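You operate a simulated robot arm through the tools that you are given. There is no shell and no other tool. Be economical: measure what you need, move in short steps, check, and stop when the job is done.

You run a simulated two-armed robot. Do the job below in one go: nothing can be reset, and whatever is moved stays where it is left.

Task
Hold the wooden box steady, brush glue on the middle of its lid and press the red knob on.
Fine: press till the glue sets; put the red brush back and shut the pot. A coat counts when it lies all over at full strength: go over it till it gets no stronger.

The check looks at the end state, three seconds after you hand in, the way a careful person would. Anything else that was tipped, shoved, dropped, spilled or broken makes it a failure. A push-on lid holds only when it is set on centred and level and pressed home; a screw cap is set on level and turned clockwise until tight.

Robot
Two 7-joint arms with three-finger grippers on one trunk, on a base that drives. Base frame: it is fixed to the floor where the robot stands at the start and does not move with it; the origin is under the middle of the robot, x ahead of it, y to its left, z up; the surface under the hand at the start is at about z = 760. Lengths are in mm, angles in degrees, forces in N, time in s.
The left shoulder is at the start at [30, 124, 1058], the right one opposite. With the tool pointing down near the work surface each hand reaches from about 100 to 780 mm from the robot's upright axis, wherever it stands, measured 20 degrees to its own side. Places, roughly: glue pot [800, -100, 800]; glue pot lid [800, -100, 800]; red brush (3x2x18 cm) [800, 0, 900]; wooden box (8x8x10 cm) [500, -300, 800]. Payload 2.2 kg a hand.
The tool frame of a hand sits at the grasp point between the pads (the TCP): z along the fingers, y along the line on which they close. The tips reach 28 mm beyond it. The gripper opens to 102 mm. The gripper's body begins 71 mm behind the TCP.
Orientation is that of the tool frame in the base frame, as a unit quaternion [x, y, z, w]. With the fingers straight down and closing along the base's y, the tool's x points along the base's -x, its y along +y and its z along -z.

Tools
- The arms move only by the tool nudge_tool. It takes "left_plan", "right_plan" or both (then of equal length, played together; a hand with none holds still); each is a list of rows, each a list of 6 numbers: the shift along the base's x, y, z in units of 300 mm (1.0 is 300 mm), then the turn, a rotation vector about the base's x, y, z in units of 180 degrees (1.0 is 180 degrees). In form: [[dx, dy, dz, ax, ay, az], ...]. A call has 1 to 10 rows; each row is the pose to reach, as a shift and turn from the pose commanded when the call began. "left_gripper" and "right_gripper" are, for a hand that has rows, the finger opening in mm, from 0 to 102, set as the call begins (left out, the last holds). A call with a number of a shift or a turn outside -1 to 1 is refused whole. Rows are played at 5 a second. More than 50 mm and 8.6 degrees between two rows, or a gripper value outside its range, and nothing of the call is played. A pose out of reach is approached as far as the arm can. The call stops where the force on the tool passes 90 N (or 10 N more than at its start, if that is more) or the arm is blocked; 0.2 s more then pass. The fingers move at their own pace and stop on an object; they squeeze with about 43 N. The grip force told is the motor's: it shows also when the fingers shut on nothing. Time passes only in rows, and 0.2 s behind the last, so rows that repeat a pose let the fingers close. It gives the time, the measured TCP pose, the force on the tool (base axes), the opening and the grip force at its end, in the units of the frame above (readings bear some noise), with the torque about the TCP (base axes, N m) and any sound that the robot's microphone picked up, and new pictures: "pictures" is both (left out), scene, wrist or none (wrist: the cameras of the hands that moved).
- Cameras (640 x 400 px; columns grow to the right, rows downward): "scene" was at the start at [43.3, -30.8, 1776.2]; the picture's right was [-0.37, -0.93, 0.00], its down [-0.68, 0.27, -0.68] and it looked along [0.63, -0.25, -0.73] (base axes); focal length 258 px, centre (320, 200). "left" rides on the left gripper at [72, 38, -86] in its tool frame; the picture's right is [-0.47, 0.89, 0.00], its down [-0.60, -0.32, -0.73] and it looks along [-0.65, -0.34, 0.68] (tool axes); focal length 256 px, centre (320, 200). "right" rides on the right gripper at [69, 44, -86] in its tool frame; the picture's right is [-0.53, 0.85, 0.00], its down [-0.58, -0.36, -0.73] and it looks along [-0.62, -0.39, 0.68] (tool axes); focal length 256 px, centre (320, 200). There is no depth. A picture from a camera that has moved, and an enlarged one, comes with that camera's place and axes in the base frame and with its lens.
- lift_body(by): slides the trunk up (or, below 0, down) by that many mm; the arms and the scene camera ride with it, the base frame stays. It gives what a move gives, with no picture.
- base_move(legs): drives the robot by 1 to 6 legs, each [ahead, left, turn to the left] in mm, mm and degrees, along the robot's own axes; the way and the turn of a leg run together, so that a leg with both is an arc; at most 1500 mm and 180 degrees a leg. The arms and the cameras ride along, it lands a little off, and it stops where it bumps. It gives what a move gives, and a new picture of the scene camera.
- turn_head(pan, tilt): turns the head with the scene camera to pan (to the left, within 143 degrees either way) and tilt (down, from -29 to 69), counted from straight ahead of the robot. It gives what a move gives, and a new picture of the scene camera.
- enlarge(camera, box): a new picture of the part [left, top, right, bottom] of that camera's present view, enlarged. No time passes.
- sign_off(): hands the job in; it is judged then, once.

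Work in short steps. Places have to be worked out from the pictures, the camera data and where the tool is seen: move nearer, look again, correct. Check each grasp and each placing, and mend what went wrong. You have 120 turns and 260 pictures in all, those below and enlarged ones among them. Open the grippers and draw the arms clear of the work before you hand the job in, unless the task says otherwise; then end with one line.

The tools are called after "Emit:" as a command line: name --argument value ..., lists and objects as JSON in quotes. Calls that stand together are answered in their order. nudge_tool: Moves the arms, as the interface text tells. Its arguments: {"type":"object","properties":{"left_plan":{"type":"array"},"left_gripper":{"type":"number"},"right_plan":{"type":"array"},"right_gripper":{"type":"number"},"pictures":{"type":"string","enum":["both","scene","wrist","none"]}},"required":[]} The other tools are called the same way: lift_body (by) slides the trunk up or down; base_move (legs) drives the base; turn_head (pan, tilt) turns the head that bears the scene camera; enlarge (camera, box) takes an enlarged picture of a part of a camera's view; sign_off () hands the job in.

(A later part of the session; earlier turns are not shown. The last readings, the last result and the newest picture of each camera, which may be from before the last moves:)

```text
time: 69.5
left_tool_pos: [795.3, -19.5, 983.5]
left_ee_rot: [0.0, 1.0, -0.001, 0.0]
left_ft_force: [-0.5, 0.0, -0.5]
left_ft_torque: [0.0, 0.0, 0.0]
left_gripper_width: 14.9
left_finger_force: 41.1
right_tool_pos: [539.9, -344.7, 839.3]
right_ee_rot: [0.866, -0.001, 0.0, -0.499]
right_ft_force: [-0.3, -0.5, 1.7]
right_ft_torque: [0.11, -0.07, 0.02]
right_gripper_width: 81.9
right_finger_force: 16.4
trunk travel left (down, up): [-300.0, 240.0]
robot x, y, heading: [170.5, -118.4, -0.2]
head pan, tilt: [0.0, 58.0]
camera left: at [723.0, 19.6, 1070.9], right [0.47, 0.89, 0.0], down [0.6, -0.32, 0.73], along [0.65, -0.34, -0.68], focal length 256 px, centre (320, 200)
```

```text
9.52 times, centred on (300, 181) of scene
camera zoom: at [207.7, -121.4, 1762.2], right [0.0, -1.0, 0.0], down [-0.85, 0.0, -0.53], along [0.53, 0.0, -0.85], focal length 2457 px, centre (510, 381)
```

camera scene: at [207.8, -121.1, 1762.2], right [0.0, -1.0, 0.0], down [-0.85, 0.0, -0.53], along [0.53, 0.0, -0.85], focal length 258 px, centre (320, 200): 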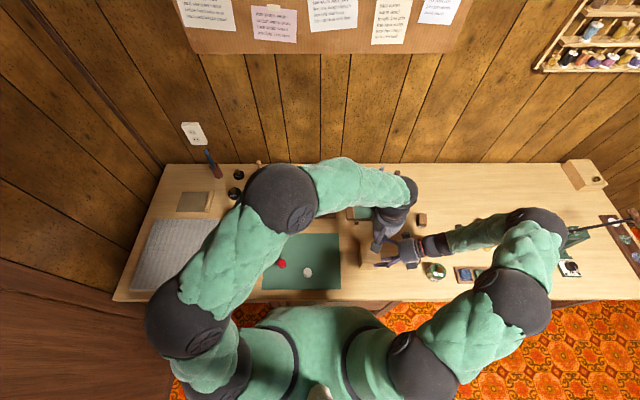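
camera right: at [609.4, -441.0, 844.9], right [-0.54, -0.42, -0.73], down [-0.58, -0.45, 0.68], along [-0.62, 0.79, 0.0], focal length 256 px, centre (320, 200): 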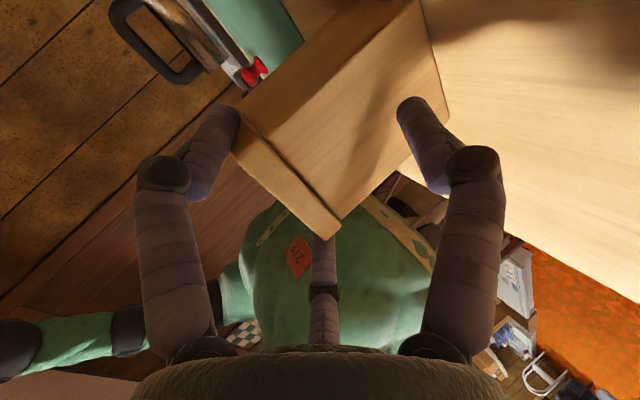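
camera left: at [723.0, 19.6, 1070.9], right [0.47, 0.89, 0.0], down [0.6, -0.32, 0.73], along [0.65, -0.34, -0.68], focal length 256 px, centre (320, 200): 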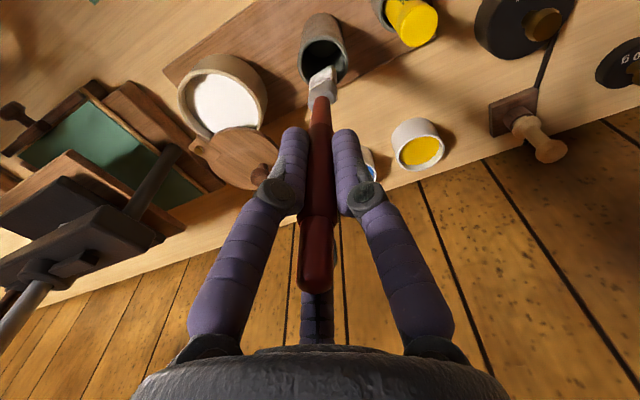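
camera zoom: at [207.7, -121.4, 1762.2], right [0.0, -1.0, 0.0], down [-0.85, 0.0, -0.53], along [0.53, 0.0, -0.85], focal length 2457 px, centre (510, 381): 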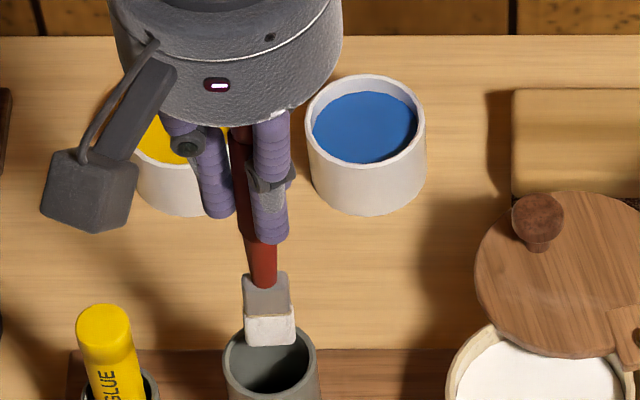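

Aligned in y; nudge 4 mm toward the robot and lower in.

Emit:
nudge_tool --left_plan '[[-0.012, 0, -0.03, 0, 0, 0], [-0.012, 0, -0.1, 0, 0, 0]]' --pictures "none"

Emit:
enlarge --camera "scene" --box '[270, 160, 330, 202]'

```text
time: 70.1
left_tool_pos: [791.3, -19.2, 953.5]
left_ee_rot: [0.0, 1.0, -0.001, -0.001]
left_ft_force: [-1.0, -1.2, -1.2]
left_ft_torque: [0.03, 0.01, -0.02]
left_gripper_width: 15.1
left_finger_force: 41.0
right_tool_pos: [541.6, -344.6, 840.2]
right_ee_rot: [0.866, -0.001, 0.0, -0.5]
right_ft_force: [0.7, 0.5, 1.0]
right_ft_torque: [0.08, -0.15, 0.01]
right_gripper_width: 81.9
right_finger_force: 16.7
trunk travel left (down, up): [-300.0, 240.0]
robot x, y, heading: [170.8, -118.7, -0.1]
head pan, tilt: [0.0, 58.0]
```

```text
9.52 times, centred on (300, 181) of scene
camera zoom: at [207.8, -121.5, 1762.2], right [0.0, -1.0, 0.0], down [-0.85, 0.0, -0.53], along [0.53, 0.0, -0.85], focal length 2457 px, centre (510, 381)
```

zoom: 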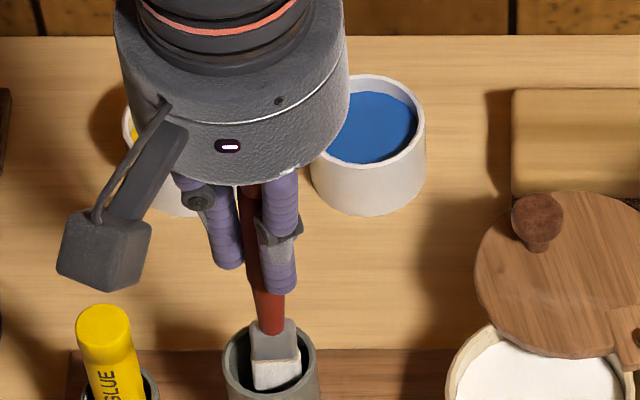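

It is inside the cup. Lower to near the bottom.

Emit:
nudge_tool --left_plan '[[0, 0, -0.06, 0, 0, 0], [0, 0, -0.12, 0, 0, 0]]' --pictures "none"

Emit:
enlarge --camera "scene" --box '[270, 160, 330, 202]'

```text
time: 70.7
left_tool_pos: [790.0, -18.4, 918.1]
left_ee_rot: [0.0, 1.0, -0.001, 0.0]
left_ft_force: [0.6, -0.1, 0.6]
left_ft_torque: [0.0, 0.0, 0.02]
left_gripper_width: 15.1
left_finger_force: 41.0
right_tool_pos: [541.2, -345.4, 839.5]
right_ee_rot: [0.866, -0.002, -0.001, -0.499]
right_ft_force: [-0.1, 0.5, 0.6]
right_ft_torque: [0.05, -0.08, 0.02]
right_gripper_width: 81.9
right_finger_force: 16.8
trunk travel left (down, up): [-300.0, 240.0]
robot x, y, heading: [170.8, -119.3, -0.2]
head pan, tilt: [0.0, 58.0]
```

```text
9.52 times, centred on (300, 181) of scene
camera zoom: at [207.8, -121.5, 1762.2], right [0.0, -1.0, 0.0], down [-0.85, 0.0, -0.53], along [0.53, 0.0, -0.85], focal length 2457 px, centre (510, 381)
```

zoom: 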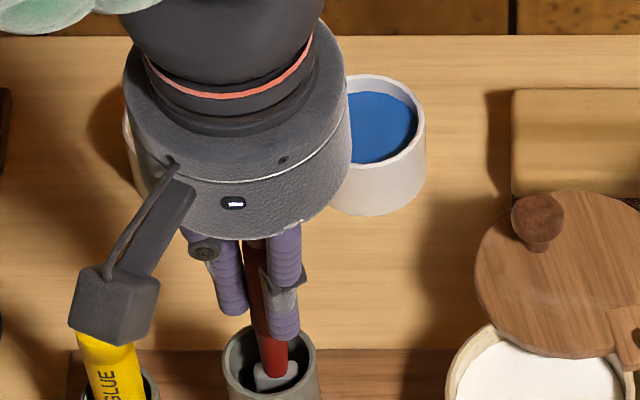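

No contact yet; a few mm more, then release.

Emit:
nudge_tool --left_plan '[[0, 0, -0.015, 0, 0, 0], [0, 0, -0.025, 0, 0, 0]]' --pictures "none"

```text
time: 71.3
left_tool_pos: [790.8, -19.8, 909.7]
left_ee_rot: [0.0, 1.0, -0.001, -0.001]
left_ft_force: [0.7, -0.7, 0.2]
left_ft_torque: [-0.03, -0.01, 0.01]
left_gripper_width: 14.9
left_finger_force: 40.8
right_tool_pos: [540.4, -344.5, 839.4]
right_ee_rot: [0.866, -0.001, 0.0, -0.5]
right_ft_force: [0.8, 0.5, 1.3]
right_ft_torque: [0.03, -0.07, 0.0]
right_gripper_width: 81.9
right_finger_force: 16.3
trunk travel left (down, up): [-300.0, 240.0]
robot x, y, heading: [168.3, -122.2, -0.2]
head pan, tilt: [0.0, 58.0]
```

Still free; lower another few mm.

Emit:
nudge_tool --left_plan '[[0, 0, -0.012, 0, 0, 0], [0, 0, -0.02, 0, 0, 0]]' --pictures "none"

```text
time: 71.9
left_tool_pos: [789.3, -19.3, 903.3]
left_ee_rot: [0.0, 1.0, 0.0, -0.001]
left_ft_force: [0.1, -0.1, -0.8]
left_ft_torque: [-0.04, 0.01, -0.01]
left_gripper_width: 14.7
left_finger_force: 40.7
right_tool_pos: [540.8, -345.5, 839.8]
right_ee_rot: [0.866, -0.001, -0.001, -0.5]
right_ft_force: [-0.5, 0.6, 1.6]
right_ft_torque: [0.0, -0.02, 0.0]
right_gripper_width: 81.8
right_finger_force: 16.5
trunk travel left (down, up): [-300.0, 240.0]
robot x, y, heading: [165.8, -117.0, 0.1]
head pan, tilt: [0.0, 58.0]
```

Nearly on the floor of the cup; release it and rise straight up.

Emit:
nudge_tool --left_plan '[[0, 0, 0, 0, 0, 0], [0, 0, 0, 0, 0, 0], [0, 0, 0, 0, 0, 0], [0, 0, 0, 0, 0, 0]]' --left_gripper 72 --pictures "wrist"

Emit:
enlarge --camera "scene" --box '[270, 160, 330, 202]'

```text
time: 72.9
left_tool_pos: [790.0, -19.9, 902.9]
left_ee_rot: [-0.001, 1.0, -0.001, -0.001]
left_ft_force: [-0.3, 0.1, -0.4]
left_ft_torque: [0.0, 0.01, 0.03]
left_gripper_width: 71.9
left_finger_force: 0.1
right_tool_pos: [541.2, -345.5, 839.1]
right_ee_rot: [0.866, -0.001, -0.001, -0.5]
right_ft_force: [-0.5, 0.4, 0.4]
right_ft_torque: [0.0, 0.0, 0.0]
right_gripper_width: 81.9
right_finger_force: 16.4
trunk travel left (down, up): [-300.0, 240.0]
robot x, y, heading: [168.8, -118.8, -0.0]
head pan, tilt: [0.0, 58.0]
camera left: at [718.3, 18.4, 990.4], right [0.47, 0.89, 0.0], down [0.6, -0.32, 0.73], along [0.65, -0.34, -0.68], focal length 256 px, centre (320, 200)
```

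left: 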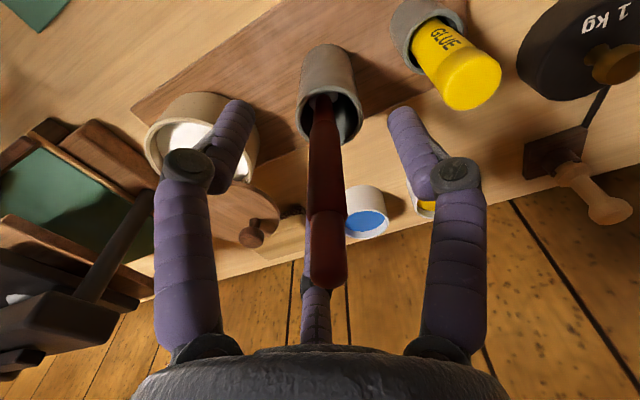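

```text
9.52 times, centred on (300, 181) of scene
camera zoom: at [207.6, -121.5, 1762.2], right [0.0, -1.0, 0.0], down [-0.85, 0.0, -0.53], along [0.53, 0.0, -0.85], focal length 2457 px, centre (510, 381)
```

zoom: 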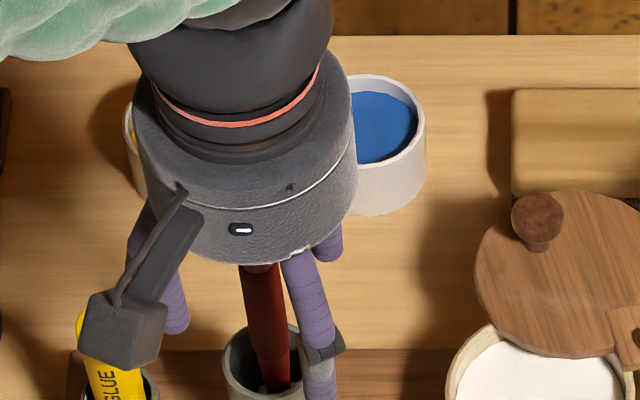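

The brush stands freely. Rise straight up.

Emit:
nudge_tool --left_plan '[[0, 0, 0.08, 0, 0, 0], [0, 0, 0.2, 0, 0, 0], [0, 0, 0.34, 0, 0, 0], [0, 0, 0.48, 0, 0, 0]]' --pictures "none"

Emit:
enlarge --camera "scene" --box '[260, 150, 360, 220]'

```text
time: 73.9
left_tool_pos: [790.8, -25.0, 1045.9]
left_ee_rot: [0.001, 1.0, 0.0, 0.0]
left_ft_force: [-1.4, -0.1, 0.4]
left_ft_torque: [-0.02, 0.0, 0.04]
left_gripper_width: 72.1
left_finger_force: 0.0
right_tool_pos: [540.7, -345.5, 840.7]
right_ee_rot: [0.866, -0.001, -0.001, -0.5]
right_ft_force: [-0.2, -0.5, 1.2]
right_ft_torque: [-0.09, 0.1, 0.02]
right_gripper_width: 82.1
right_finger_force: 16.3
trunk travel left (down, up): [-300.0, 240.0]
robot x, y, heading: [171.6, -119.8, 0.1]
head pan, tilt: [0.0, 58.0]
```

```text
5.71 times, centred on (310, 185) of scene
camera zoom: at [207.0, -121.8, 1762.2], right [0.0, -1.0, 0.0], down [-0.85, 0.0, -0.53], along [0.53, 0.0, -0.85], focal length 1474 px, centre (377, 286)
```

zoom: 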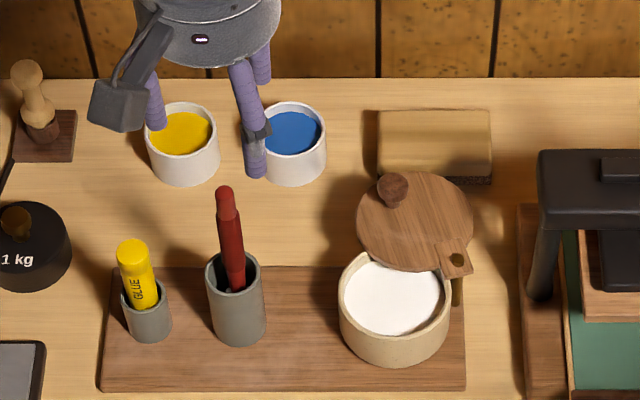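

Brush is home. Now go above the red knob (near [527,26]) for a look.

Emit:
nudge_tool --left_plan '[[-0.126, 0.024, 0, 0, 0, 0], [-0.252, 0.048, -0.05, 0, 0, 0], [-0.378, 0.072, -0.12, 0, 0, 0], [-0.504, 0.096, -0.19, 0, 0, 0], [-0.63, 0.12, -0.27, 0, 0, 0], [-0.756, 0.145, -0.36, 0, 0, 0], [-0.88, 0.168, -0.45, 0, 0, 0]]' --left_gripper 60 --pictures "wrist"

Emit:
enlarge --camera "scene" --box '[260, 230, 340, 286]'

Emit:
enlarge --camera "left" --box '[240, 10, 400, 120]'

```text
time: 75.5
left_tool_pos: [527.1, 30.5, 909.4]
left_ee_rot: [0.0, 1.0, -0.002, 0.0]
left_ft_force: [-0.1, 0.5, -0.7]
left_ft_torque: [0.01, 0.0, -0.01]
left_gripper_width: 60.2
left_finger_force: 0.1
right_tool_pos: [540.2, -344.8, 840.8]
right_ee_rot: [0.866, -0.001, 0.0, -0.5]
right_ft_force: [0.5, 0.5, -1.0]
right_ft_torque: [-0.08, 0.03, -0.01]
right_gripper_width: 81.7
right_finger_force: 15.8
trunk travel left (down, up): [-300.0, 240.0]
robot x, y, heading: [168.3, -117.7, -0.5]
head pan, tilt: [0.0, 58.0]
camera left: at [455.7, 68.3, 997.2], right [0.47, 0.89, 0.0], down [0.6, -0.32, 0.73], along [0.65, -0.34, -0.68], focal length 256 px, centre (320, 200)
```

left: 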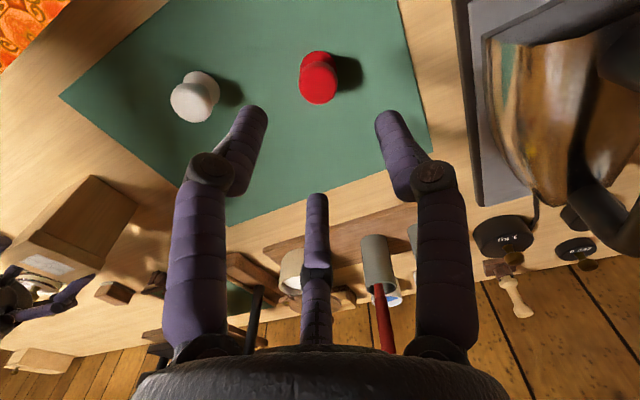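

```text
7.14 times, centred on (300, 258) of scene
camera zoom: at [206.6, -121.2, 1762.2], right [0.0, -1.0, 0.0], down [-0.85, 0.0, -0.53], along [0.53, 0.0, -0.85], focal length 1843 px, centre (463, -214)
```

zoom: 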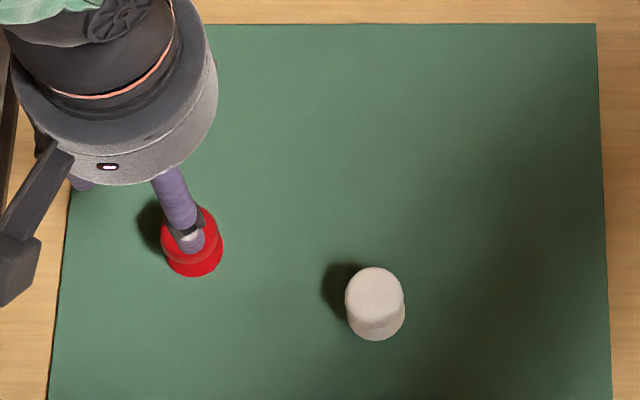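

```text
3.64 times, centred on (320, 65) of left
camera zoom: at [455.7, 68.3, 997.2], right [0.47, 0.89, 0.0], down [0.6, -0.32, 0.73], along [0.65, -0.34, -0.68], focal length 931 px, centre (320, 691)
```

zoom: 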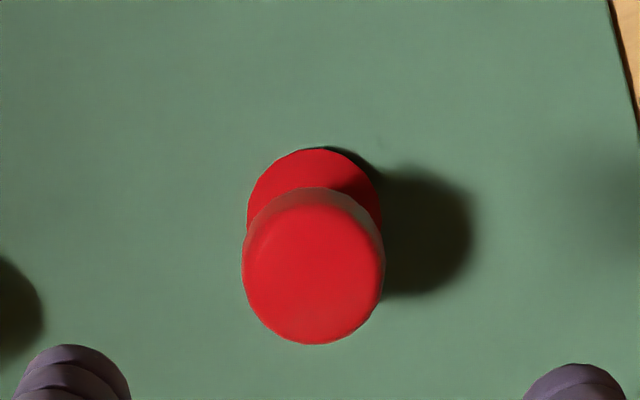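

Knob: centre [530,28.5], top z≈796, ~30 mm across. Descend around it and close.

Emit:
nudge_tool --left_plan '[[0.01, -0.006, -0.1, 0, 0, 0], [0.01, -0.006, -0.22, 0, 0, 0], [0.01, -0.006, -0.34, 0, 0, 0]]' --pictures "wrist"

Emit:
enlarge --camera "left" --box '[240, 80, 400, 190]'

```text
time: 76.3
left_tool_pos: [530.7, 28.5, 809.2]
left_ee_rot: [0.0, 1.0, -0.001, 0.0]
left_ft_force: [1.0, 1.2, 0.6]
left_ft_torque: [0.01, -0.04, -0.04]
left_gripper_width: 60.2
left_finger_force: 0.0
right_tool_pos: [540.4, -344.8, 840.9]
right_ee_rot: [0.866, 0.0, 0.0, -0.5]
right_ft_force: [1.2, -0.5, -0.8]
right_ft_torque: [0.01, -0.04, -0.01]
right_gripper_width: 81.7
right_finger_force: 16.3
trunk travel left (down, up): [-300.0, 240.0]
robot x, y, heading: [166.1, -122.0, -0.0]
head pan, tilt: [0.0, 58.0]
camera left: at [458.7, 68.1, 896.1], right [0.46, 0.89, 0.0], down [0.6, -0.32, 0.73], along [0.65, -0.34, -0.68], focal length 256 px, centre (320, 200)
```

left: 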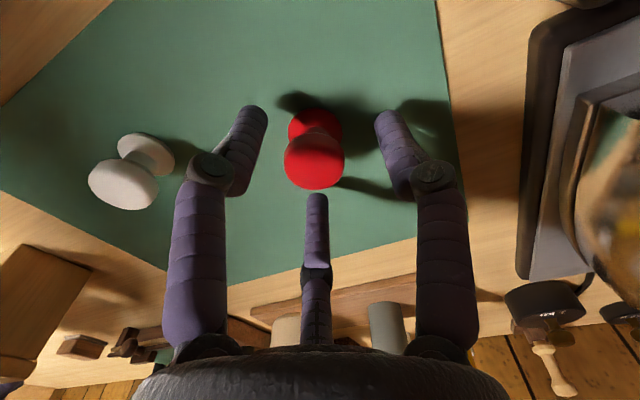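

```text
3.64 times, centred on (320, 135) of left
camera zoom: at [458.7, 68.1, 896.1], right [0.46, 0.89, 0.0], down [0.6, -0.32, 0.73], along [0.65, -0.34, -0.68], focal length 931 px, centre (320, 436)
```

zoom: 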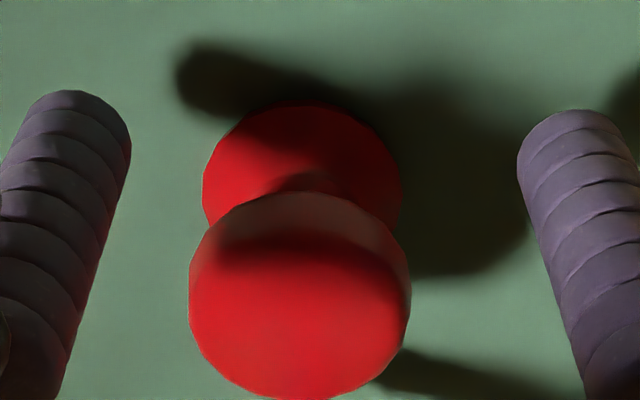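

Shift ~3 mm to centre, lower 5 mm and close.

Emit:
nudge_tool --left_plan '[[-0.005, -0.009, -0.018, 0, 0, 0]]' --pictures "none"

Emit:
nudge_tool --left_plan '[[0, 0, 0, 0, 0, 0], [0, 0, 0, 0, 0, 0], [0, 0, 0, 0, 0, 0]]' --left_gripper 0 --pictures "wrist"

```text
time: 76.7
left_tool_pos: [528.4, 26.8, 805.4]
left_ee_rot: [0.0, 1.0, -0.001, 0.0]
left_ft_force: [-0.4, -0.2, 0.4]
left_ft_torque: [-0.02, 0.01, 0.03]
left_gripper_width: 60.0
left_finger_force: 0.0
right_tool_pos: [540.0, -346.0, 839.1]
right_ee_rot: [0.866, -0.001, -0.001, -0.5]
right_ft_force: [-0.4, -0.5, -0.6]
right_ft_torque: [0.01, -0.01, -0.01]
right_gripper_width: 82.0
right_finger_force: 16.0
trunk travel left (down, up): [-300.0, 240.0]
robot x, y, heading: [172.7, -121.3, -0.1]
head pan, tilt: [0.0, 58.0]
```

```text
time: 77.5
left_tool_pos: [529.3, 26.6, 805.1]
left_ee_rot: [0.0, 1.0, -0.001, -0.001]
left_ft_force: [-0.1, -0.3, -0.1]
left_ft_torque: [0.02, 0.04, 0.02]
left_gripper_width: 27.7
left_finger_force: 43.0
right_tool_pos: [539.9, -344.4, 839.5]
right_ee_rot: [0.866, -0.002, -0.001, -0.5]
right_ft_force: [-0.5, -0.2, -1.1]
right_ft_torque: [0.0, -0.01, 0.01]
right_gripper_width: 81.9
right_finger_force: 15.9
trunk travel left (down, up): [-300.0, 240.0]
robot x, y, heading: [170.3, -120.8, -0.1]
head pan, tilt: [0.0, 58.0]
camera left: at [456.9, 65.0, 891.3], right [0.47, 0.89, 0.0], down [0.6, -0.32, 0.73], along [0.65, -0.34, -0.68], focal length 256 px, centre (320, 200)
```

left: 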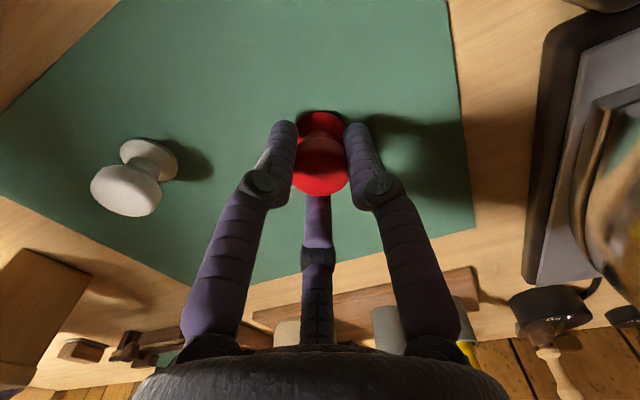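

Knob gripped. Lift and carry it to near above the box.

Emit:
nudge_tool --left_plan '[[0, 0, 0.16, 0, 0, 0], [0, 0, 0.32, 0, 0, 0], [0.006, -0.05, 0.46, 0, 0, 0], [0.012, -0.2, 0.51, 0, 0, 0], [0.02, -0.36, 0.51, 0, 0, 0], [0.026, -0.52, 0.51, 0, 0, 0], [0.03, -0.68, 0.51, 0, 0, 0], [0.034, -0.84, 0.51, 0, 0, 0], [0.037, -0.97, 0.51, 0, 0, 0]]' --pictures "wrist"

Emit:
enlarge --camera "left" --box '[240, 20, 400, 180]'

```text
time: 79.5
left_tool_pos: [533.9, -265.4, 956.5]
left_ee_rot: [0.0, 1.0, 0.0, -0.001]
left_ft_force: [0.6, 0.0, 0.2]
left_ft_torque: [0.03, -0.04, 0.0]
left_gripper_width: 27.7
left_finger_force: 42.7
right_tool_pos: [540.9, -343.9, 840.3]
right_ee_rot: [0.866, -0.001, -0.001, -0.5]
right_ft_force: [-0.7, 0.1, 1.3]
right_ft_torque: [-0.09, 0.07, 0.0]
right_gripper_width: 82.1
right_finger_force: 16.4
trunk travel left (down, up): [-300.0, 240.0]
robot x, y, heading: [171.5, -114.9, -0.2]
head pan, tilt: [0.0, 58.0]
camera left: at [463.6, -227.4, 1043.9], right [0.47, 0.89, 0.0], down [0.61, -0.32, 0.73], along [0.65, -0.34, -0.68], focal length 256 px, centre (320, 200)
```

left: 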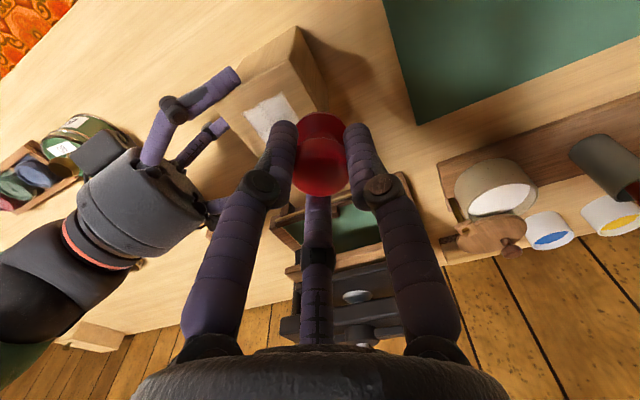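

```text
2.50 times, centred on (320, 100) of left
camera zoom: at [463.6, -227.4, 1043.9], right [0.47, 0.89, 0.0], down [0.61, -0.32, 0.73], along [0.65, -0.34, -0.68], focal length 640 px, centre (320, 450)
```

zoom: 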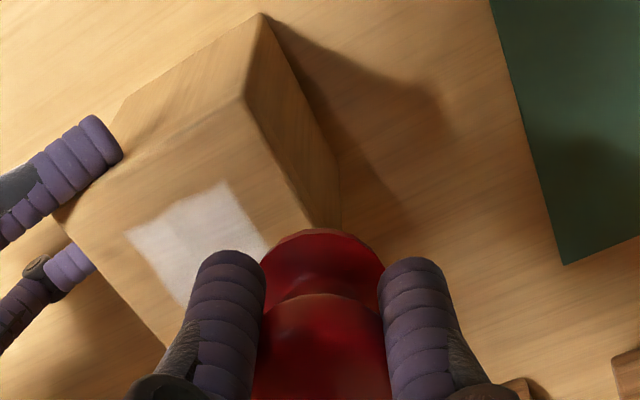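

Move over the lid's middle, staying about 20 mm above, and verify alignment.

Emit:
nudge_tool --left_plan '[[0.008, -0.07, -0.03, 0, 0, 0], [0.01, -0.14, -0.1, 0, 0, 0], [0.01, -0.14, -0.1, 0, 0, 0], [0.01, -0.14, -0.1, 0, 0, 0]]' --pictures "wrist"

Emit:
enlarge --camera "left" --box '[240, 20, 400, 180]'

Emit:
enlarge --camera "scene" --box '[340, 222, 420, 278]'

```text
time: 80.5
left_tool_pos: [540.1, -308.3, 929.5]
left_ee_rot: [0.0, 1.0, -0.002, -0.001]
left_ft_force: [-0.7, -0.8, -0.2]
left_ft_torque: [-0.01, 0.01, -0.03]
left_gripper_width: 27.7
left_finger_force: 43.1
right_tool_pos: [540.9, -345.6, 840.1]
right_ee_rot: [0.866, -0.001, 0.0, -0.5]
right_ft_force: [0.2, 0.6, 0.9]
right_ft_torque: [0.02, 0.02, 0.01]
right_gripper_width: 82.0
right_finger_force: 16.6
trunk travel left (down, up): [-300.0, 240.0]
robot x, y, heading: [172.3, -121.0, -0.2]
head pan, tilt: [0.0, 58.0]
camera left: at [467.6, -269.9, 1016.6], right [0.47, 0.89, 0.0], down [0.6, -0.32, 0.73], along [0.65, -0.34, -0.68], focal length 256 px, centre (320, 200)
```

left: 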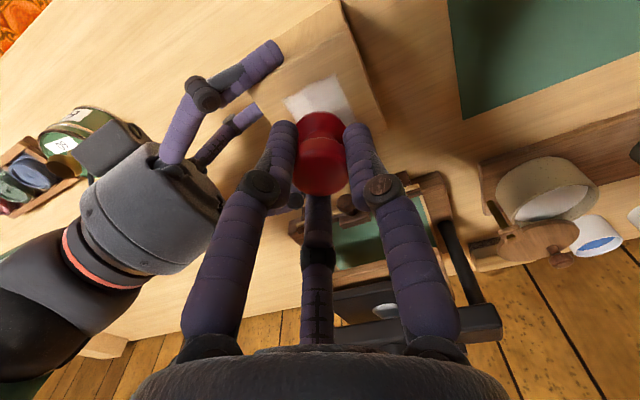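

```text
2.50 times, centred on (320, 100) of left
camera zoom: at [467.6, -269.9, 1016.6], right [0.47, 0.89, 0.0], down [0.6, -0.32, 0.73], along [0.65, -0.34, -0.68], focal length 640 px, centre (320, 450)
```

zoom: 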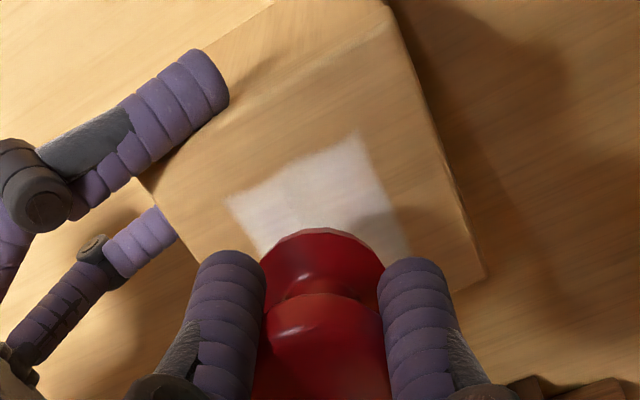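

```text
7.14 times, centred on (380, 250) of scene
camera zoom: at [207.6, -121.7, 1762.2], right [0.0, -1.0, 0.0], down [-0.85, 0.0, -0.53], along [0.53, 0.0, -0.85], focal length 1843 px, centre (-109, -157)
```

zoom: 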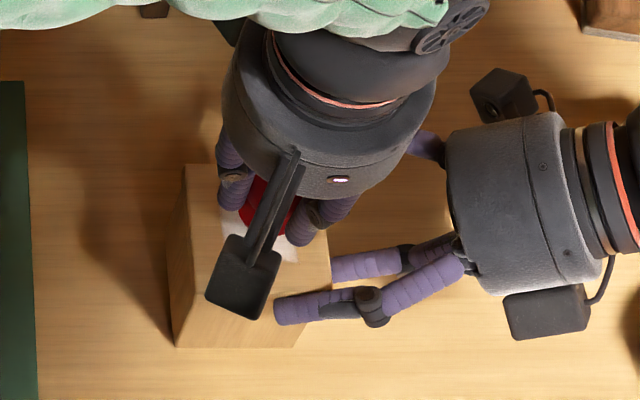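

Alignment is right (patch centre falls on the knob axis). Lower onto the glue.

Emit:
nudge_tool --left_plan '[[0, 0.003, -0.05, 0, 0, 0], [0, 0.003, -0.08, 0, 0, 0]]' --pictures "none"

Emit:
nudge_tool --left_plan '[[0, 0, -0.007, 0, 0, 0]]' --pictures "wrist"

Emit:
enlarge --camera "left" --box '[240, 20, 400, 180]'

```text
time: 81.1
left_tool_pos: [542.3, -306.8, 904.2]
left_ee_rot: [0.0, 1.0, -0.001, -0.002]
left_ft_force: [0.1, 0.0, -0.8]
left_ft_torque: [0.03, 0.01, -0.02]
left_gripper_width: 27.7
left_finger_force: 42.9
right_tool_pos: [541.0, -345.2, 839.6]
right_ee_rot: [0.866, -0.002, 0.0, -0.5]
right_ft_force: [-0.3, -0.3, -0.1]
right_ft_torque: [0.01, 0.0, -0.01]
right_gripper_width: 81.7
right_finger_force: 15.5
trunk travel left (down, up): [-300.0, 240.0]
robot x, y, heading: [169.5, -118.0, -0.1]
head pan, tilt: [0.0, 58.0]
```

```text
time: 81.5
left_tool_pos: [542.8, -306.1, 901.8]
left_ee_rot: [-0.001, 1.0, -0.001, -0.001]
left_ft_force: [0.2, 0.3, -0.6]
left_ft_torque: [0.02, 0.04, 0.02]
left_gripper_width: 27.4
left_finger_force: 43.0
right_tool_pos: [541.5, -344.7, 840.2]
right_ee_rot: [0.866, -0.001, 0.0, -0.501]
right_ft_force: [0.1, -1.3, 0.0]
right_ft_torque: [-0.01, 0.04, 0.01]
right_gripper_width: 81.7
right_finger_force: 16.6
trunk travel left (down, up): [-300.0, 240.0]
robot x, y, heading: [170.5, -120.4, -0.3]
head pan, tilt: [0.0, 58.0]
camera left: at [470.8, -268.2, 988.7], right [0.47, 0.89, 0.0], down [0.6, -0.32, 0.73], along [0.65, -0.34, -0.68], focal length 256 px, centre (320, 200)
```

left: 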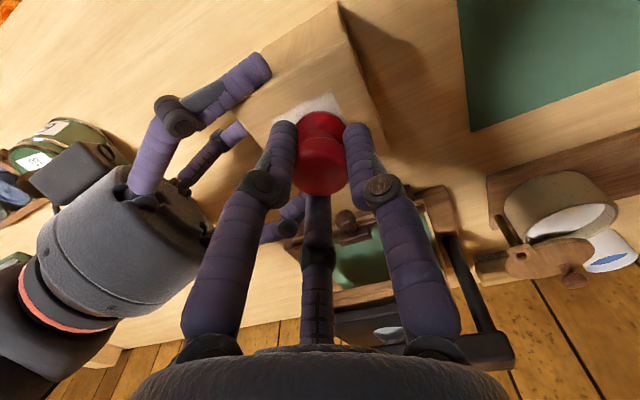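

```text
2.50 times, centred on (320, 100) of left
camera zoom: at [470.8, -268.2, 988.7], right [0.47, 0.89, 0.0], down [0.6, -0.32, 0.73], along [0.65, -0.34, -0.68], focal length 640 px, centre (320, 450)
```

zoom: 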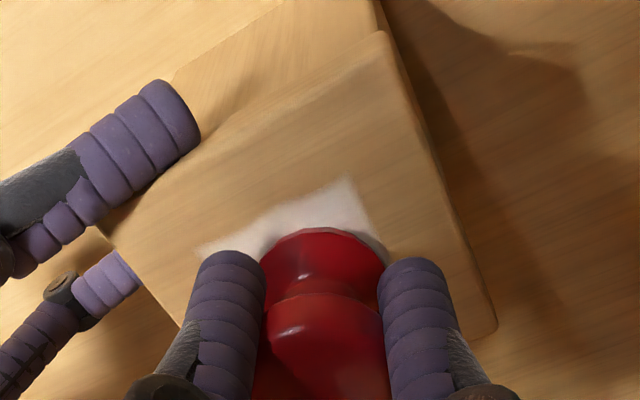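

The knob is about 2 mm off the patch centre; correct by [-2,-1.5] and lower to contact.

Emit:
nudge_tool --left_plan '[[-0.007, -0.005, 0, 0, 0, 0], [-0.007, -0.005, -0.01, 0, 0, 0], [-0.007, -0.005, -0.012, 0, 0, 0]]' --pictures "none"

Emit:
enlarge --camera "left" --box '[240, 20, 400, 180]'

```text
time: 82.3
left_tool_pos: [539.7, -308.1, 899.8]
left_ee_rot: [0.0, 1.0, -0.001, 0.002]
left_ft_force: [-6.9, 2.3, 22.9]
left_ft_torque: [0.24, 0.65, 0.0]
left_gripper_width: 27.2
left_finger_force: 42.8
right_tool_pos: [540.7, -344.7, 839.6]
right_ee_rot: [0.866, -0.001, 0.001, -0.5]
right_ft_force: [4.5, 0.4, -9.8]
right_ft_torque: [0.02, 0.03, -0.15]
right_gripper_width: 81.8
right_finger_force: 16.5
trunk travel left (down, up): [-300.0, 240.0]
robot x, y, heading: [168.1, -120.4, 0.3]
head pan, tilt: [0.0, 58.0]
```

```text
2.50 times, centred on (320, 100) of left
camera zoom: at [467.9, -269.6, 986.8], right [0.46, 0.89, 0.0], down [0.6, -0.31, 0.73], along [0.65, -0.34, -0.68], focal length 640 px, centre (320, 450)
```

zoom: 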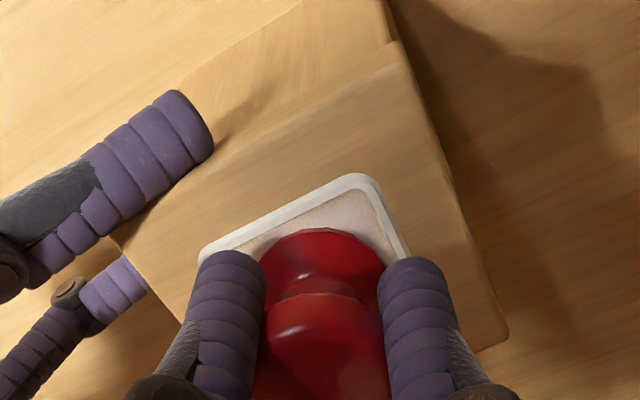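

Contact with ~23 N; the glue squeezes out around the base. Press a little more and hold.

Emit:
nudge_tool --left_plan '[[0, 0, -0.005, 0, 0, 0], [0, 0, -0.005, 0, 0, 0], [0, 0, -0.005, 0, 0, 0], [0, 0, -0.005, 0, 0, 0], [0, 0, -0.005, 0, 0, 0], [0, 0, -0.005, 0, 0, 0], [0, 0, -0.005, 0, 0, 0], [0, 0, -0.005, 0, 0, 0], [0, 0, -0.005, 0, 0, 0], [0, 0, -0.005, 0, 0, 0]]' --pictures "none"

Emit:
nudge_tool --left_plan '[[0, 0, 0, 0, 0, 0], [0, 0, 0, 0, 0, 0], [0, 0, 0, 0, 0, 0], [0, 0, 0, 0, 0, 0], [0, 0, 0, 0, 0, 0], [0, 0, 0, 0, 0, 0], [0, 0, 0, 0, 0, 0], [0, 0, 0, 0, 0, 0], [0, 0, 0, 0, 0, 0], [0, 0, 0, 0, 0, 0]]' --pictures "none"

Emit:
nudge_tool --left_plan '[[0, 0, 0, 0, 0, 0], [0, 0, 0, 0, 0, 0], [0, 0, 0, 0, 0, 0], [0, 0, 0, 0, 0, 0], [0, 0, 0, 0, 0, 0], [0, 0, 0, 0, 0, 0], [0, 0, 0, 0, 0, 0], [0, 0, 0, 0, 0, 0], [0, 0, 0, 0, 0, 0], [0, 0, 0, 0, 0, 0]]' --pictures "none"

Emit:
enlarge --camera "left" --box '[240, 20, 400, 180]'

```text
time: 84.5
left_tool_pos: [540.4, -306.3, 897.7]
left_ee_rot: [-0.001, 1.0, -0.003, 0.002]
left_ft_force: [2.9, -0.4, 37.6]
left_ft_torque: [-0.15, -0.2, -0.01]
left_gripper_width: 27.3
left_finger_force: 43.0
right_tool_pos: [540.5, -345.7, 839.7]
right_ee_rot: [0.866, -0.002, 0.0, -0.499]
right_ft_force: [2.3, -2.9, -14.2]
right_ft_torque: [-0.5, -0.03, -0.13]
right_gripper_width: 81.6
right_finger_force: 16.5
trunk travel left (down, up): [-300.0, 240.0]
robot x, y, heading: [171.7, -119.7, -0.1]
head pan, tilt: [0.0, 58.0]
```

```text
time: 86.7
left_tool_pos: [539.0, -307.5, 897.1]
left_ee_rot: [0.0, 1.0, -0.002, 0.001]
left_ft_force: [2.1, -1.4, 32.8]
left_ft_torque: [-0.11, -0.18, -0.01]
left_gripper_width: 27.4
left_finger_force: 42.8
right_tool_pos: [539.4, -343.7, 840.2]
right_ee_rot: [0.866, -0.001, 0.0, -0.5]
right_ft_force: [0.7, -0.5, -9.3]
right_ft_torque: [-0.17, 0.11, -0.01]
right_gripper_width: 81.4
right_finger_force: 16.2
trunk travel left (down, up): [-300.0, 240.0]
robot x, y, heading: [171.6, -121.3, -0.1]
head pan, tilt: [0.0, 58.0]
```

```text
time: 88.9
left_tool_pos: [537.6, -306.4, 897.1]
left_ee_rot: [0.0, 1.0, -0.001, -0.001]
left_ft_force: [2.3, -1.4, 25.1]
left_ft_torque: [-0.1, -0.16, -0.01]
left_gripper_width: 27.2
left_finger_force: 42.9
right_tool_pos: [541.0, -344.8, 838.7]
right_ee_rot: [0.866, -0.002, 0.0, -0.5]
right_ft_force: [-1.3, 0.7, -2.6]
right_ft_torque: [-0.04, 0.02, 0.05]
right_gripper_width: 81.7
right_finger_force: 16.0
trunk travel left (down, up): [-300.0, 240.0]
robot x, y, heading: [168.2, -122.5, -0.1]
head pan, tilt: [0.0, 58.0]
```

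```text
2.50 times, centred on (320, 100) of left
camera zoom: at [466.5, -268.3, 983.6], right [0.47, 0.89, 0.0], down [0.6, -0.32, 0.73], along [0.65, -0.34, -0.68], focal length 640 px, centre (320, 450)
```

zoom: 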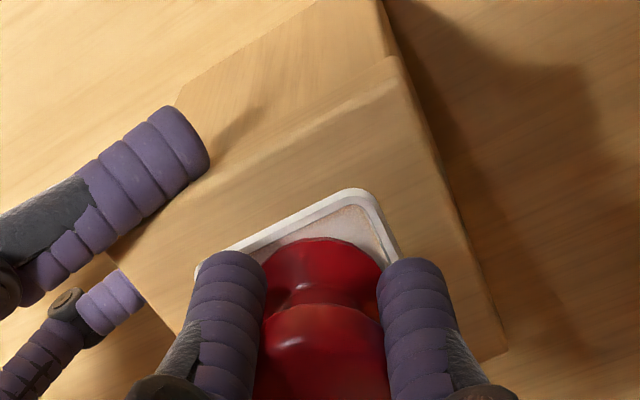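

Holding at 25–35 N; the bead stays. Keep pressing, restoring pressure slightly.

Emit:
nudge_tool --left_plan '[[0, 0, -0.003, 0, 0, 0], [0, 0, -0.003, 0, 0, 0], [0, 0, -0.003, 0, 0, 0], [0, 0, -0.003, 0, 0, 0], [0, 0, -0.003, 0, 0, 0], [0, 0, -0.003, 0, 0, 0], [0, 0, -0.003, 0, 0, 0], [0, 0, -0.003, 0, 0, 0], [0, 0, -0.003, 0, 0, 0], [0, 0, -0.003, 0, 0, 0]]' --pictures "none"

Emit:
nudge_tool --left_plan '[[0, 0, 0, 0, 0, 0], [0, 0, 0, 0, 0, 0], [0, 0, 0, 0, 0, 0], [0, 0, 0, 0, 0, 0], [0, 0, 0, 0, 0, 0], [0, 0, 0, 0, 0, 0], [0, 0, 0, 0, 0, 0], [0, 0, 0, 0, 0, 0], [0, 0, 0, 0, 0, 0], [0, 0, 0, 0, 0, 0]]' --pictures "none"

Emit:
nudge_tool --left_plan '[[0, 0, 0, 0, 0, 0], [0, 0, 0, 0, 0, 0], [0, 0, 0, 0, 0, 0], [0, 0, 0, 0, 0, 0], [0, 0, 0, 0, 0, 0], [0, 0, 0, 0, 0, 0], [0, 0, 0, 0, 0, 0], [0, 0, 0, 0, 0, 0], [0, 0, 0, 0, 0, 0], [0, 0, 0, 0, 0, 0]]' --pictures "none"

Emit:
enlarge --camera "left" --box '[240, 20, 400, 180]'

```text
time: 91.1
left_tool_pos: [537.3, -307.7, 896.2]
left_ee_rot: [0.0, 1.0, -0.001, 0.0]
left_ft_force: [0.1, -0.4, 24.1]
left_ft_torque: [-0.07, 0.0, 0.01]
left_gripper_width: 27.0
left_finger_force: 43.0
right_tool_pos: [539.7, -343.7, 840.9]
right_ee_rot: [0.866, -0.001, -0.001, -0.5]
right_ft_force: [-0.5, -0.2, -1.1]
right_ft_torque: [-0.11, -0.07, 0.02]
right_gripper_width: 81.5
right_finger_force: 16.6
trunk travel left (down, up): [-300.0, 240.0]
robot x, y, heading: [168.9, -122.9, 0.0]
head pan, tilt: [0.0, 58.0]
```

```text
time: 93.3
left_tool_pos: [538.7, -307.7, 894.4]
left_ee_rot: [0.0, 1.0, -0.001, 0.0]
left_ft_force: [1.1, -0.3, 12.4]
left_ft_torque: [-0.02, -0.09, 0.0]
left_gripper_width: 27.4
left_finger_force: 42.7
right_tool_pos: [539.2, -345.3, 840.5]
right_ee_rot: [0.866, -0.001, 0.0, -0.5]
right_ft_force: [-2.1, 1.1, 5.3]
right_ft_torque: [0.15, 0.0, 0.07]
right_gripper_width: 81.7
right_finger_force: 16.5
trunk travel left (down, up): [-300.0, 240.0]
robot x, y, heading: [167.2, -122.6, 0.1]
head pan, tilt: [0.0, 58.0]
```

```text
time: 95.5
left_tool_pos: [537.9, -307.8, 895.9]
left_ee_rot: [0.0, 1.0, -0.002, -0.001]
left_ft_force: [1.4, -0.2, 3.4]
left_ft_torque: [0.01, 0.01, 0.01]
left_gripper_width: 27.1
left_finger_force: 43.3
right_tool_pos: [539.0, -345.2, 840.6]
right_ee_rot: [0.866, -0.001, 0.0, -0.5]
right_ft_force: [-2.4, 1.1, 8.3]
right_ft_torque: [0.25, -0.03, 0.07]
right_gripper_width: 81.9
right_finger_force: 16.3
trunk travel left (down, up): [-300.0, 240.0]
robot x, y, heading: [172.7, -121.5, -0.1]
head pan, tilt: [0.0, 58.0]
```

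```text
2.50 times, centred on (320, 100) of left
camera zoom: at [466.3, -268.8, 982.5], right [0.47, 0.89, 0.0], down [0.6, -0.32, 0.73], along [0.65, -0.34, -0.68], focal length 640 px, centre (320, 450)
```

zoom: 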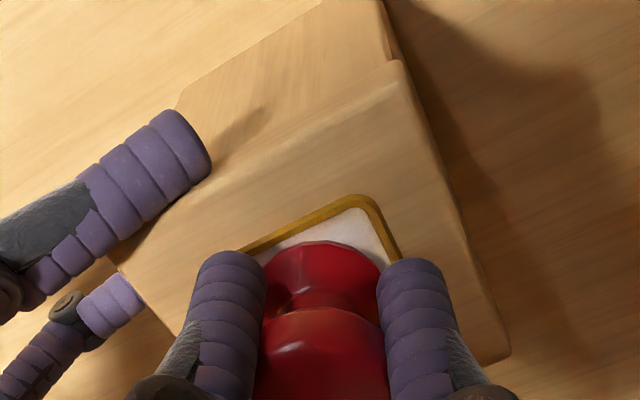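

The bead of glue has turned amber — it has set. One more short press with pressure, and check.

Emit:
nudge_tool --left_plan '[[0, 0, -0.008, 0, 0, 0], [0, 0, -0.008, 0, 0, 0], [0, 0, -0.008, 0, 0, 0], [0, 0, -0.008, 0, 0, 0], [0, 0, -0.008, 0, 0, 0], [0, 0, -0.008, 0, 0, 0], [0, 0, -0.008, 0, 0, 0], [0, 0, -0.008, 0, 0, 0], [0, 0, -0.008, 0, 0, 0], [0, 0, -0.008, 0, 0, 0]]' --pictures "none"

Emit:
enlarge --camera "left" --box '[240, 20, 400, 180]'

```text
time: 97.7
left_tool_pos: [539.3, -307.1, 895.0]
left_ee_rot: [0.0, 1.0, -0.002, 0.001]
left_ft_force: [2.1, 0.5, 31.5]
left_ft_torque: [-0.01, -0.07, 0.03]
left_gripper_width: 27.0
left_finger_force: 42.8
right_tool_pos: [539.6, -344.9, 841.4]
right_ee_rot: [0.866, -0.001, 0.001, -0.5]
right_ft_force: [1.2, -1.6, -4.8]
right_ft_torque: [-0.36, -0.13, -0.05]
right_gripper_width: 82.0
right_finger_force: 16.5
trunk travel left (down, up): [-300.0, 240.0]
robot x, y, heading: [165.4, -116.4, -0.2]
head pan, tilt: [0.0, 58.0]
```

```text
2.50 times, centred on (320, 100) of left
camera zoom: at [466.8, -269.7, 981.3], right [0.47, 0.89, 0.0], down [0.6, -0.31, 0.73], along [0.65, -0.34, -0.68], focal length 640 px, centre (320, 450)
```

zoom: 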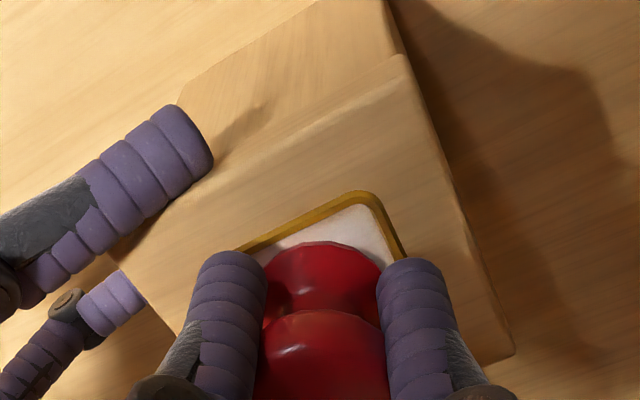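

Set firmly. Ease the pressure, open the left hand and rise.

Emit:
nudge_tool --left_plan '[[0, 0, 0.009, 0, 0, 0]]' --pictures "none"

Emit:
nudge_tool --left_plan '[[0, 0, 0, 0, 0, 0], [0, 0, 0, 0, 0, 0], [0, 0, 0.1, 0, 0, 0], [0, 0, 0.25, 0, 0, 0], [0, 0.05, 0.4, 0, 0, 0], [0.03, 0.2, 0.45, 0, 0, 0]]' --left_gripper 60 --pictures "wrist"

Emit:
enlarge --camera "scene" --box '[340, 222, 420, 278]'

```text
time: 98.1
left_tool_pos: [537.7, -307.6, 894.0]
left_ee_rot: [0.0, 1.0, -0.001, -0.001]
left_ft_force: [4.9, -5.7, 7.0]
left_ft_torque: [-0.65, -0.56, -0.02]
left_gripper_width: 27.1
left_finger_force: 43.3
right_tool_pos: [539.0, -344.5, 840.6]
right_ee_rot: [0.865, 0.0, 0.0, -0.502]
right_ft_force: [-3.3, 1.1, 3.5]
right_ft_torque: [-0.14, -0.17, 0.06]
right_gripper_width: 82.0
right_finger_force: 16.6
trunk travel left (down, up): [-300.0, 240.0]
robot x, y, heading: [166.2, -119.9, -0.1]
head pan, tilt: [0.0, 58.0]
```

```text
time: 99.5
left_tool_pos: [547.8, -247.1, 1033.4]
left_ee_rot: [0.0, 1.0, -0.001, -0.002]
left_ft_force: [-0.2, 0.3, -1.0]
left_ft_torque: [0.05, 0.02, -0.01]
left_gripper_width: 60.0
left_finger_force: 0.0
right_tool_pos: [541.1, -344.5, 841.3]
right_ee_rot: [0.866, -0.001, 0.001, -0.5]
right_ft_force: [0.0, 2.5, 5.8]
right_ft_torque: [0.59, 0.05, 0.01]
right_gripper_width: 81.9
right_finger_force: 16.1
trunk travel left (down, up): [-300.0, 240.0]
robot x, y, heading: [167.6, -117.3, -0.5]
head pan, tilt: [0.0, 58.0]
camera left: at [476.5, -208.6, 1119.6], right [0.47, 0.89, 0.0], down [0.6, -0.32, 0.73], along [0.65, -0.34, -0.68], focal length 256 px, centre (320, 200)
```

left: 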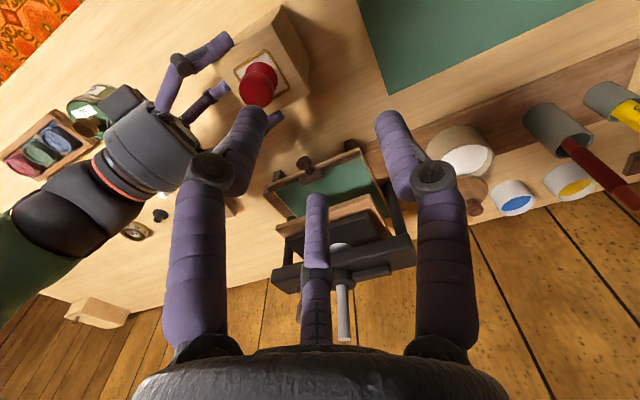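

```text
7.14 times, centred on (380, 250) of scene
camera zoom: at [207.0, -119.6, 1762.2], right [0.0, -1.0, 0.0], down [-0.85, 0.0, -0.53], along [0.53, 0.0, -0.85], focal length 1843 px, centre (-109, -157)
```

zoom: 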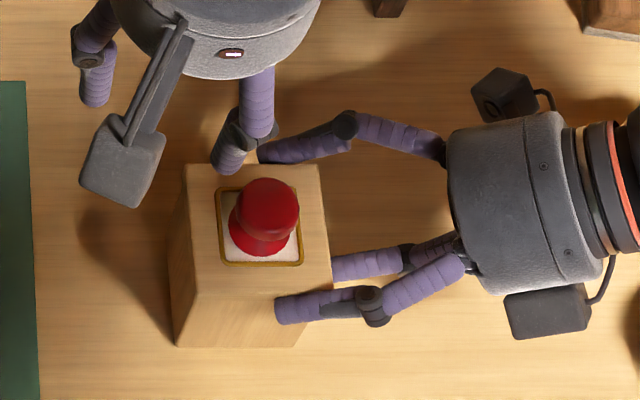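

The knob stands centred on its amber-edged coat. Release the box with the right hand and back away the way it came.

Emit:
nudge_tool --right_plan '[[0, 0, 0, 0, 0, 0], [0, 0, 0, 0, 0, 0], [0, -0.07, 0.005, 0, 0, 0], [0, -0.15, 0.05, 0, 0, 0], [0, -0.24, 0.13, 0, 0, 0], [0, -0.33, 0.22, 0, 0, 0]]' --right_gripper 102 --pictures "scene"

Emit:
enlarge --camera "scene" --box '[340, 202, 480, 290]'

```text
time: 100.9
left_tool_pos: [549.0, -248.8, 1032.3]
left_ee_rot: [0.0, 1.0, -0.001, 0.0]
left_ft_force: [-0.3, 0.1, -0.2]
left_ft_torque: [0.01, 0.02, -0.02]
left_gripper_width: 60.1
left_finger_force: 0.1
right_tool_pos: [540.6, -444.9, 907.3]
right_ee_rot: [0.866, -0.001, -0.001, -0.5]
right_ft_force: [-1.0, -0.7, -0.8]
right_ft_torque: [0.01, 0.04, 0.0]
right_gripper_width: 102.1
right_finger_force: 0.1
trunk travel left (down, up): [-300.0, 240.0]
robot x, y, heading: [169.7, -119.6, -0.2]
head pan, tilt: [0.0, 58.0]
camera scene: at [207.2, -121.6, 1762.2], right [0.0, -1.0, 0.0], down [-0.85, 0.0, -0.53], along [0.53, 0.0, -0.85], focal length 258 px, centre (320, 200)
```

scene: 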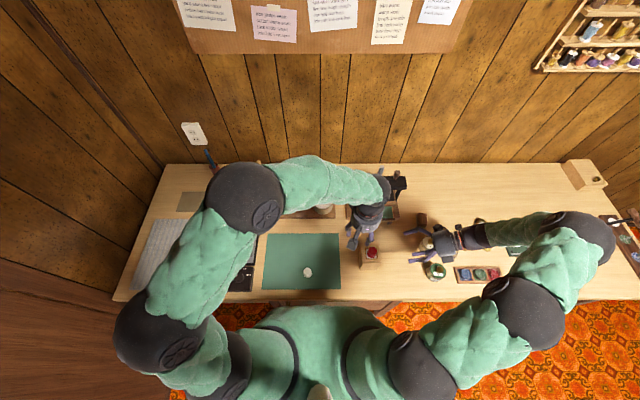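

```text
4.55 times, centred on (410, 246) of scene
camera zoom: at [207.2, -121.6, 1762.2], right [0.0, -1.0, 0.0], down [-0.85, 0.0, -0.53], along [0.53, 0.0, -0.85], focal length 1173 px, centre (-89, -9)
```

zoom: 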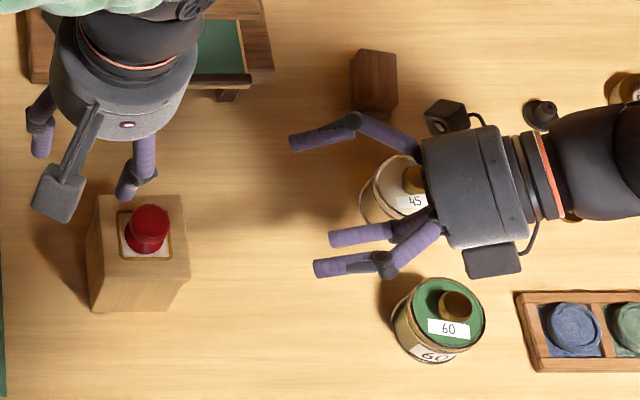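

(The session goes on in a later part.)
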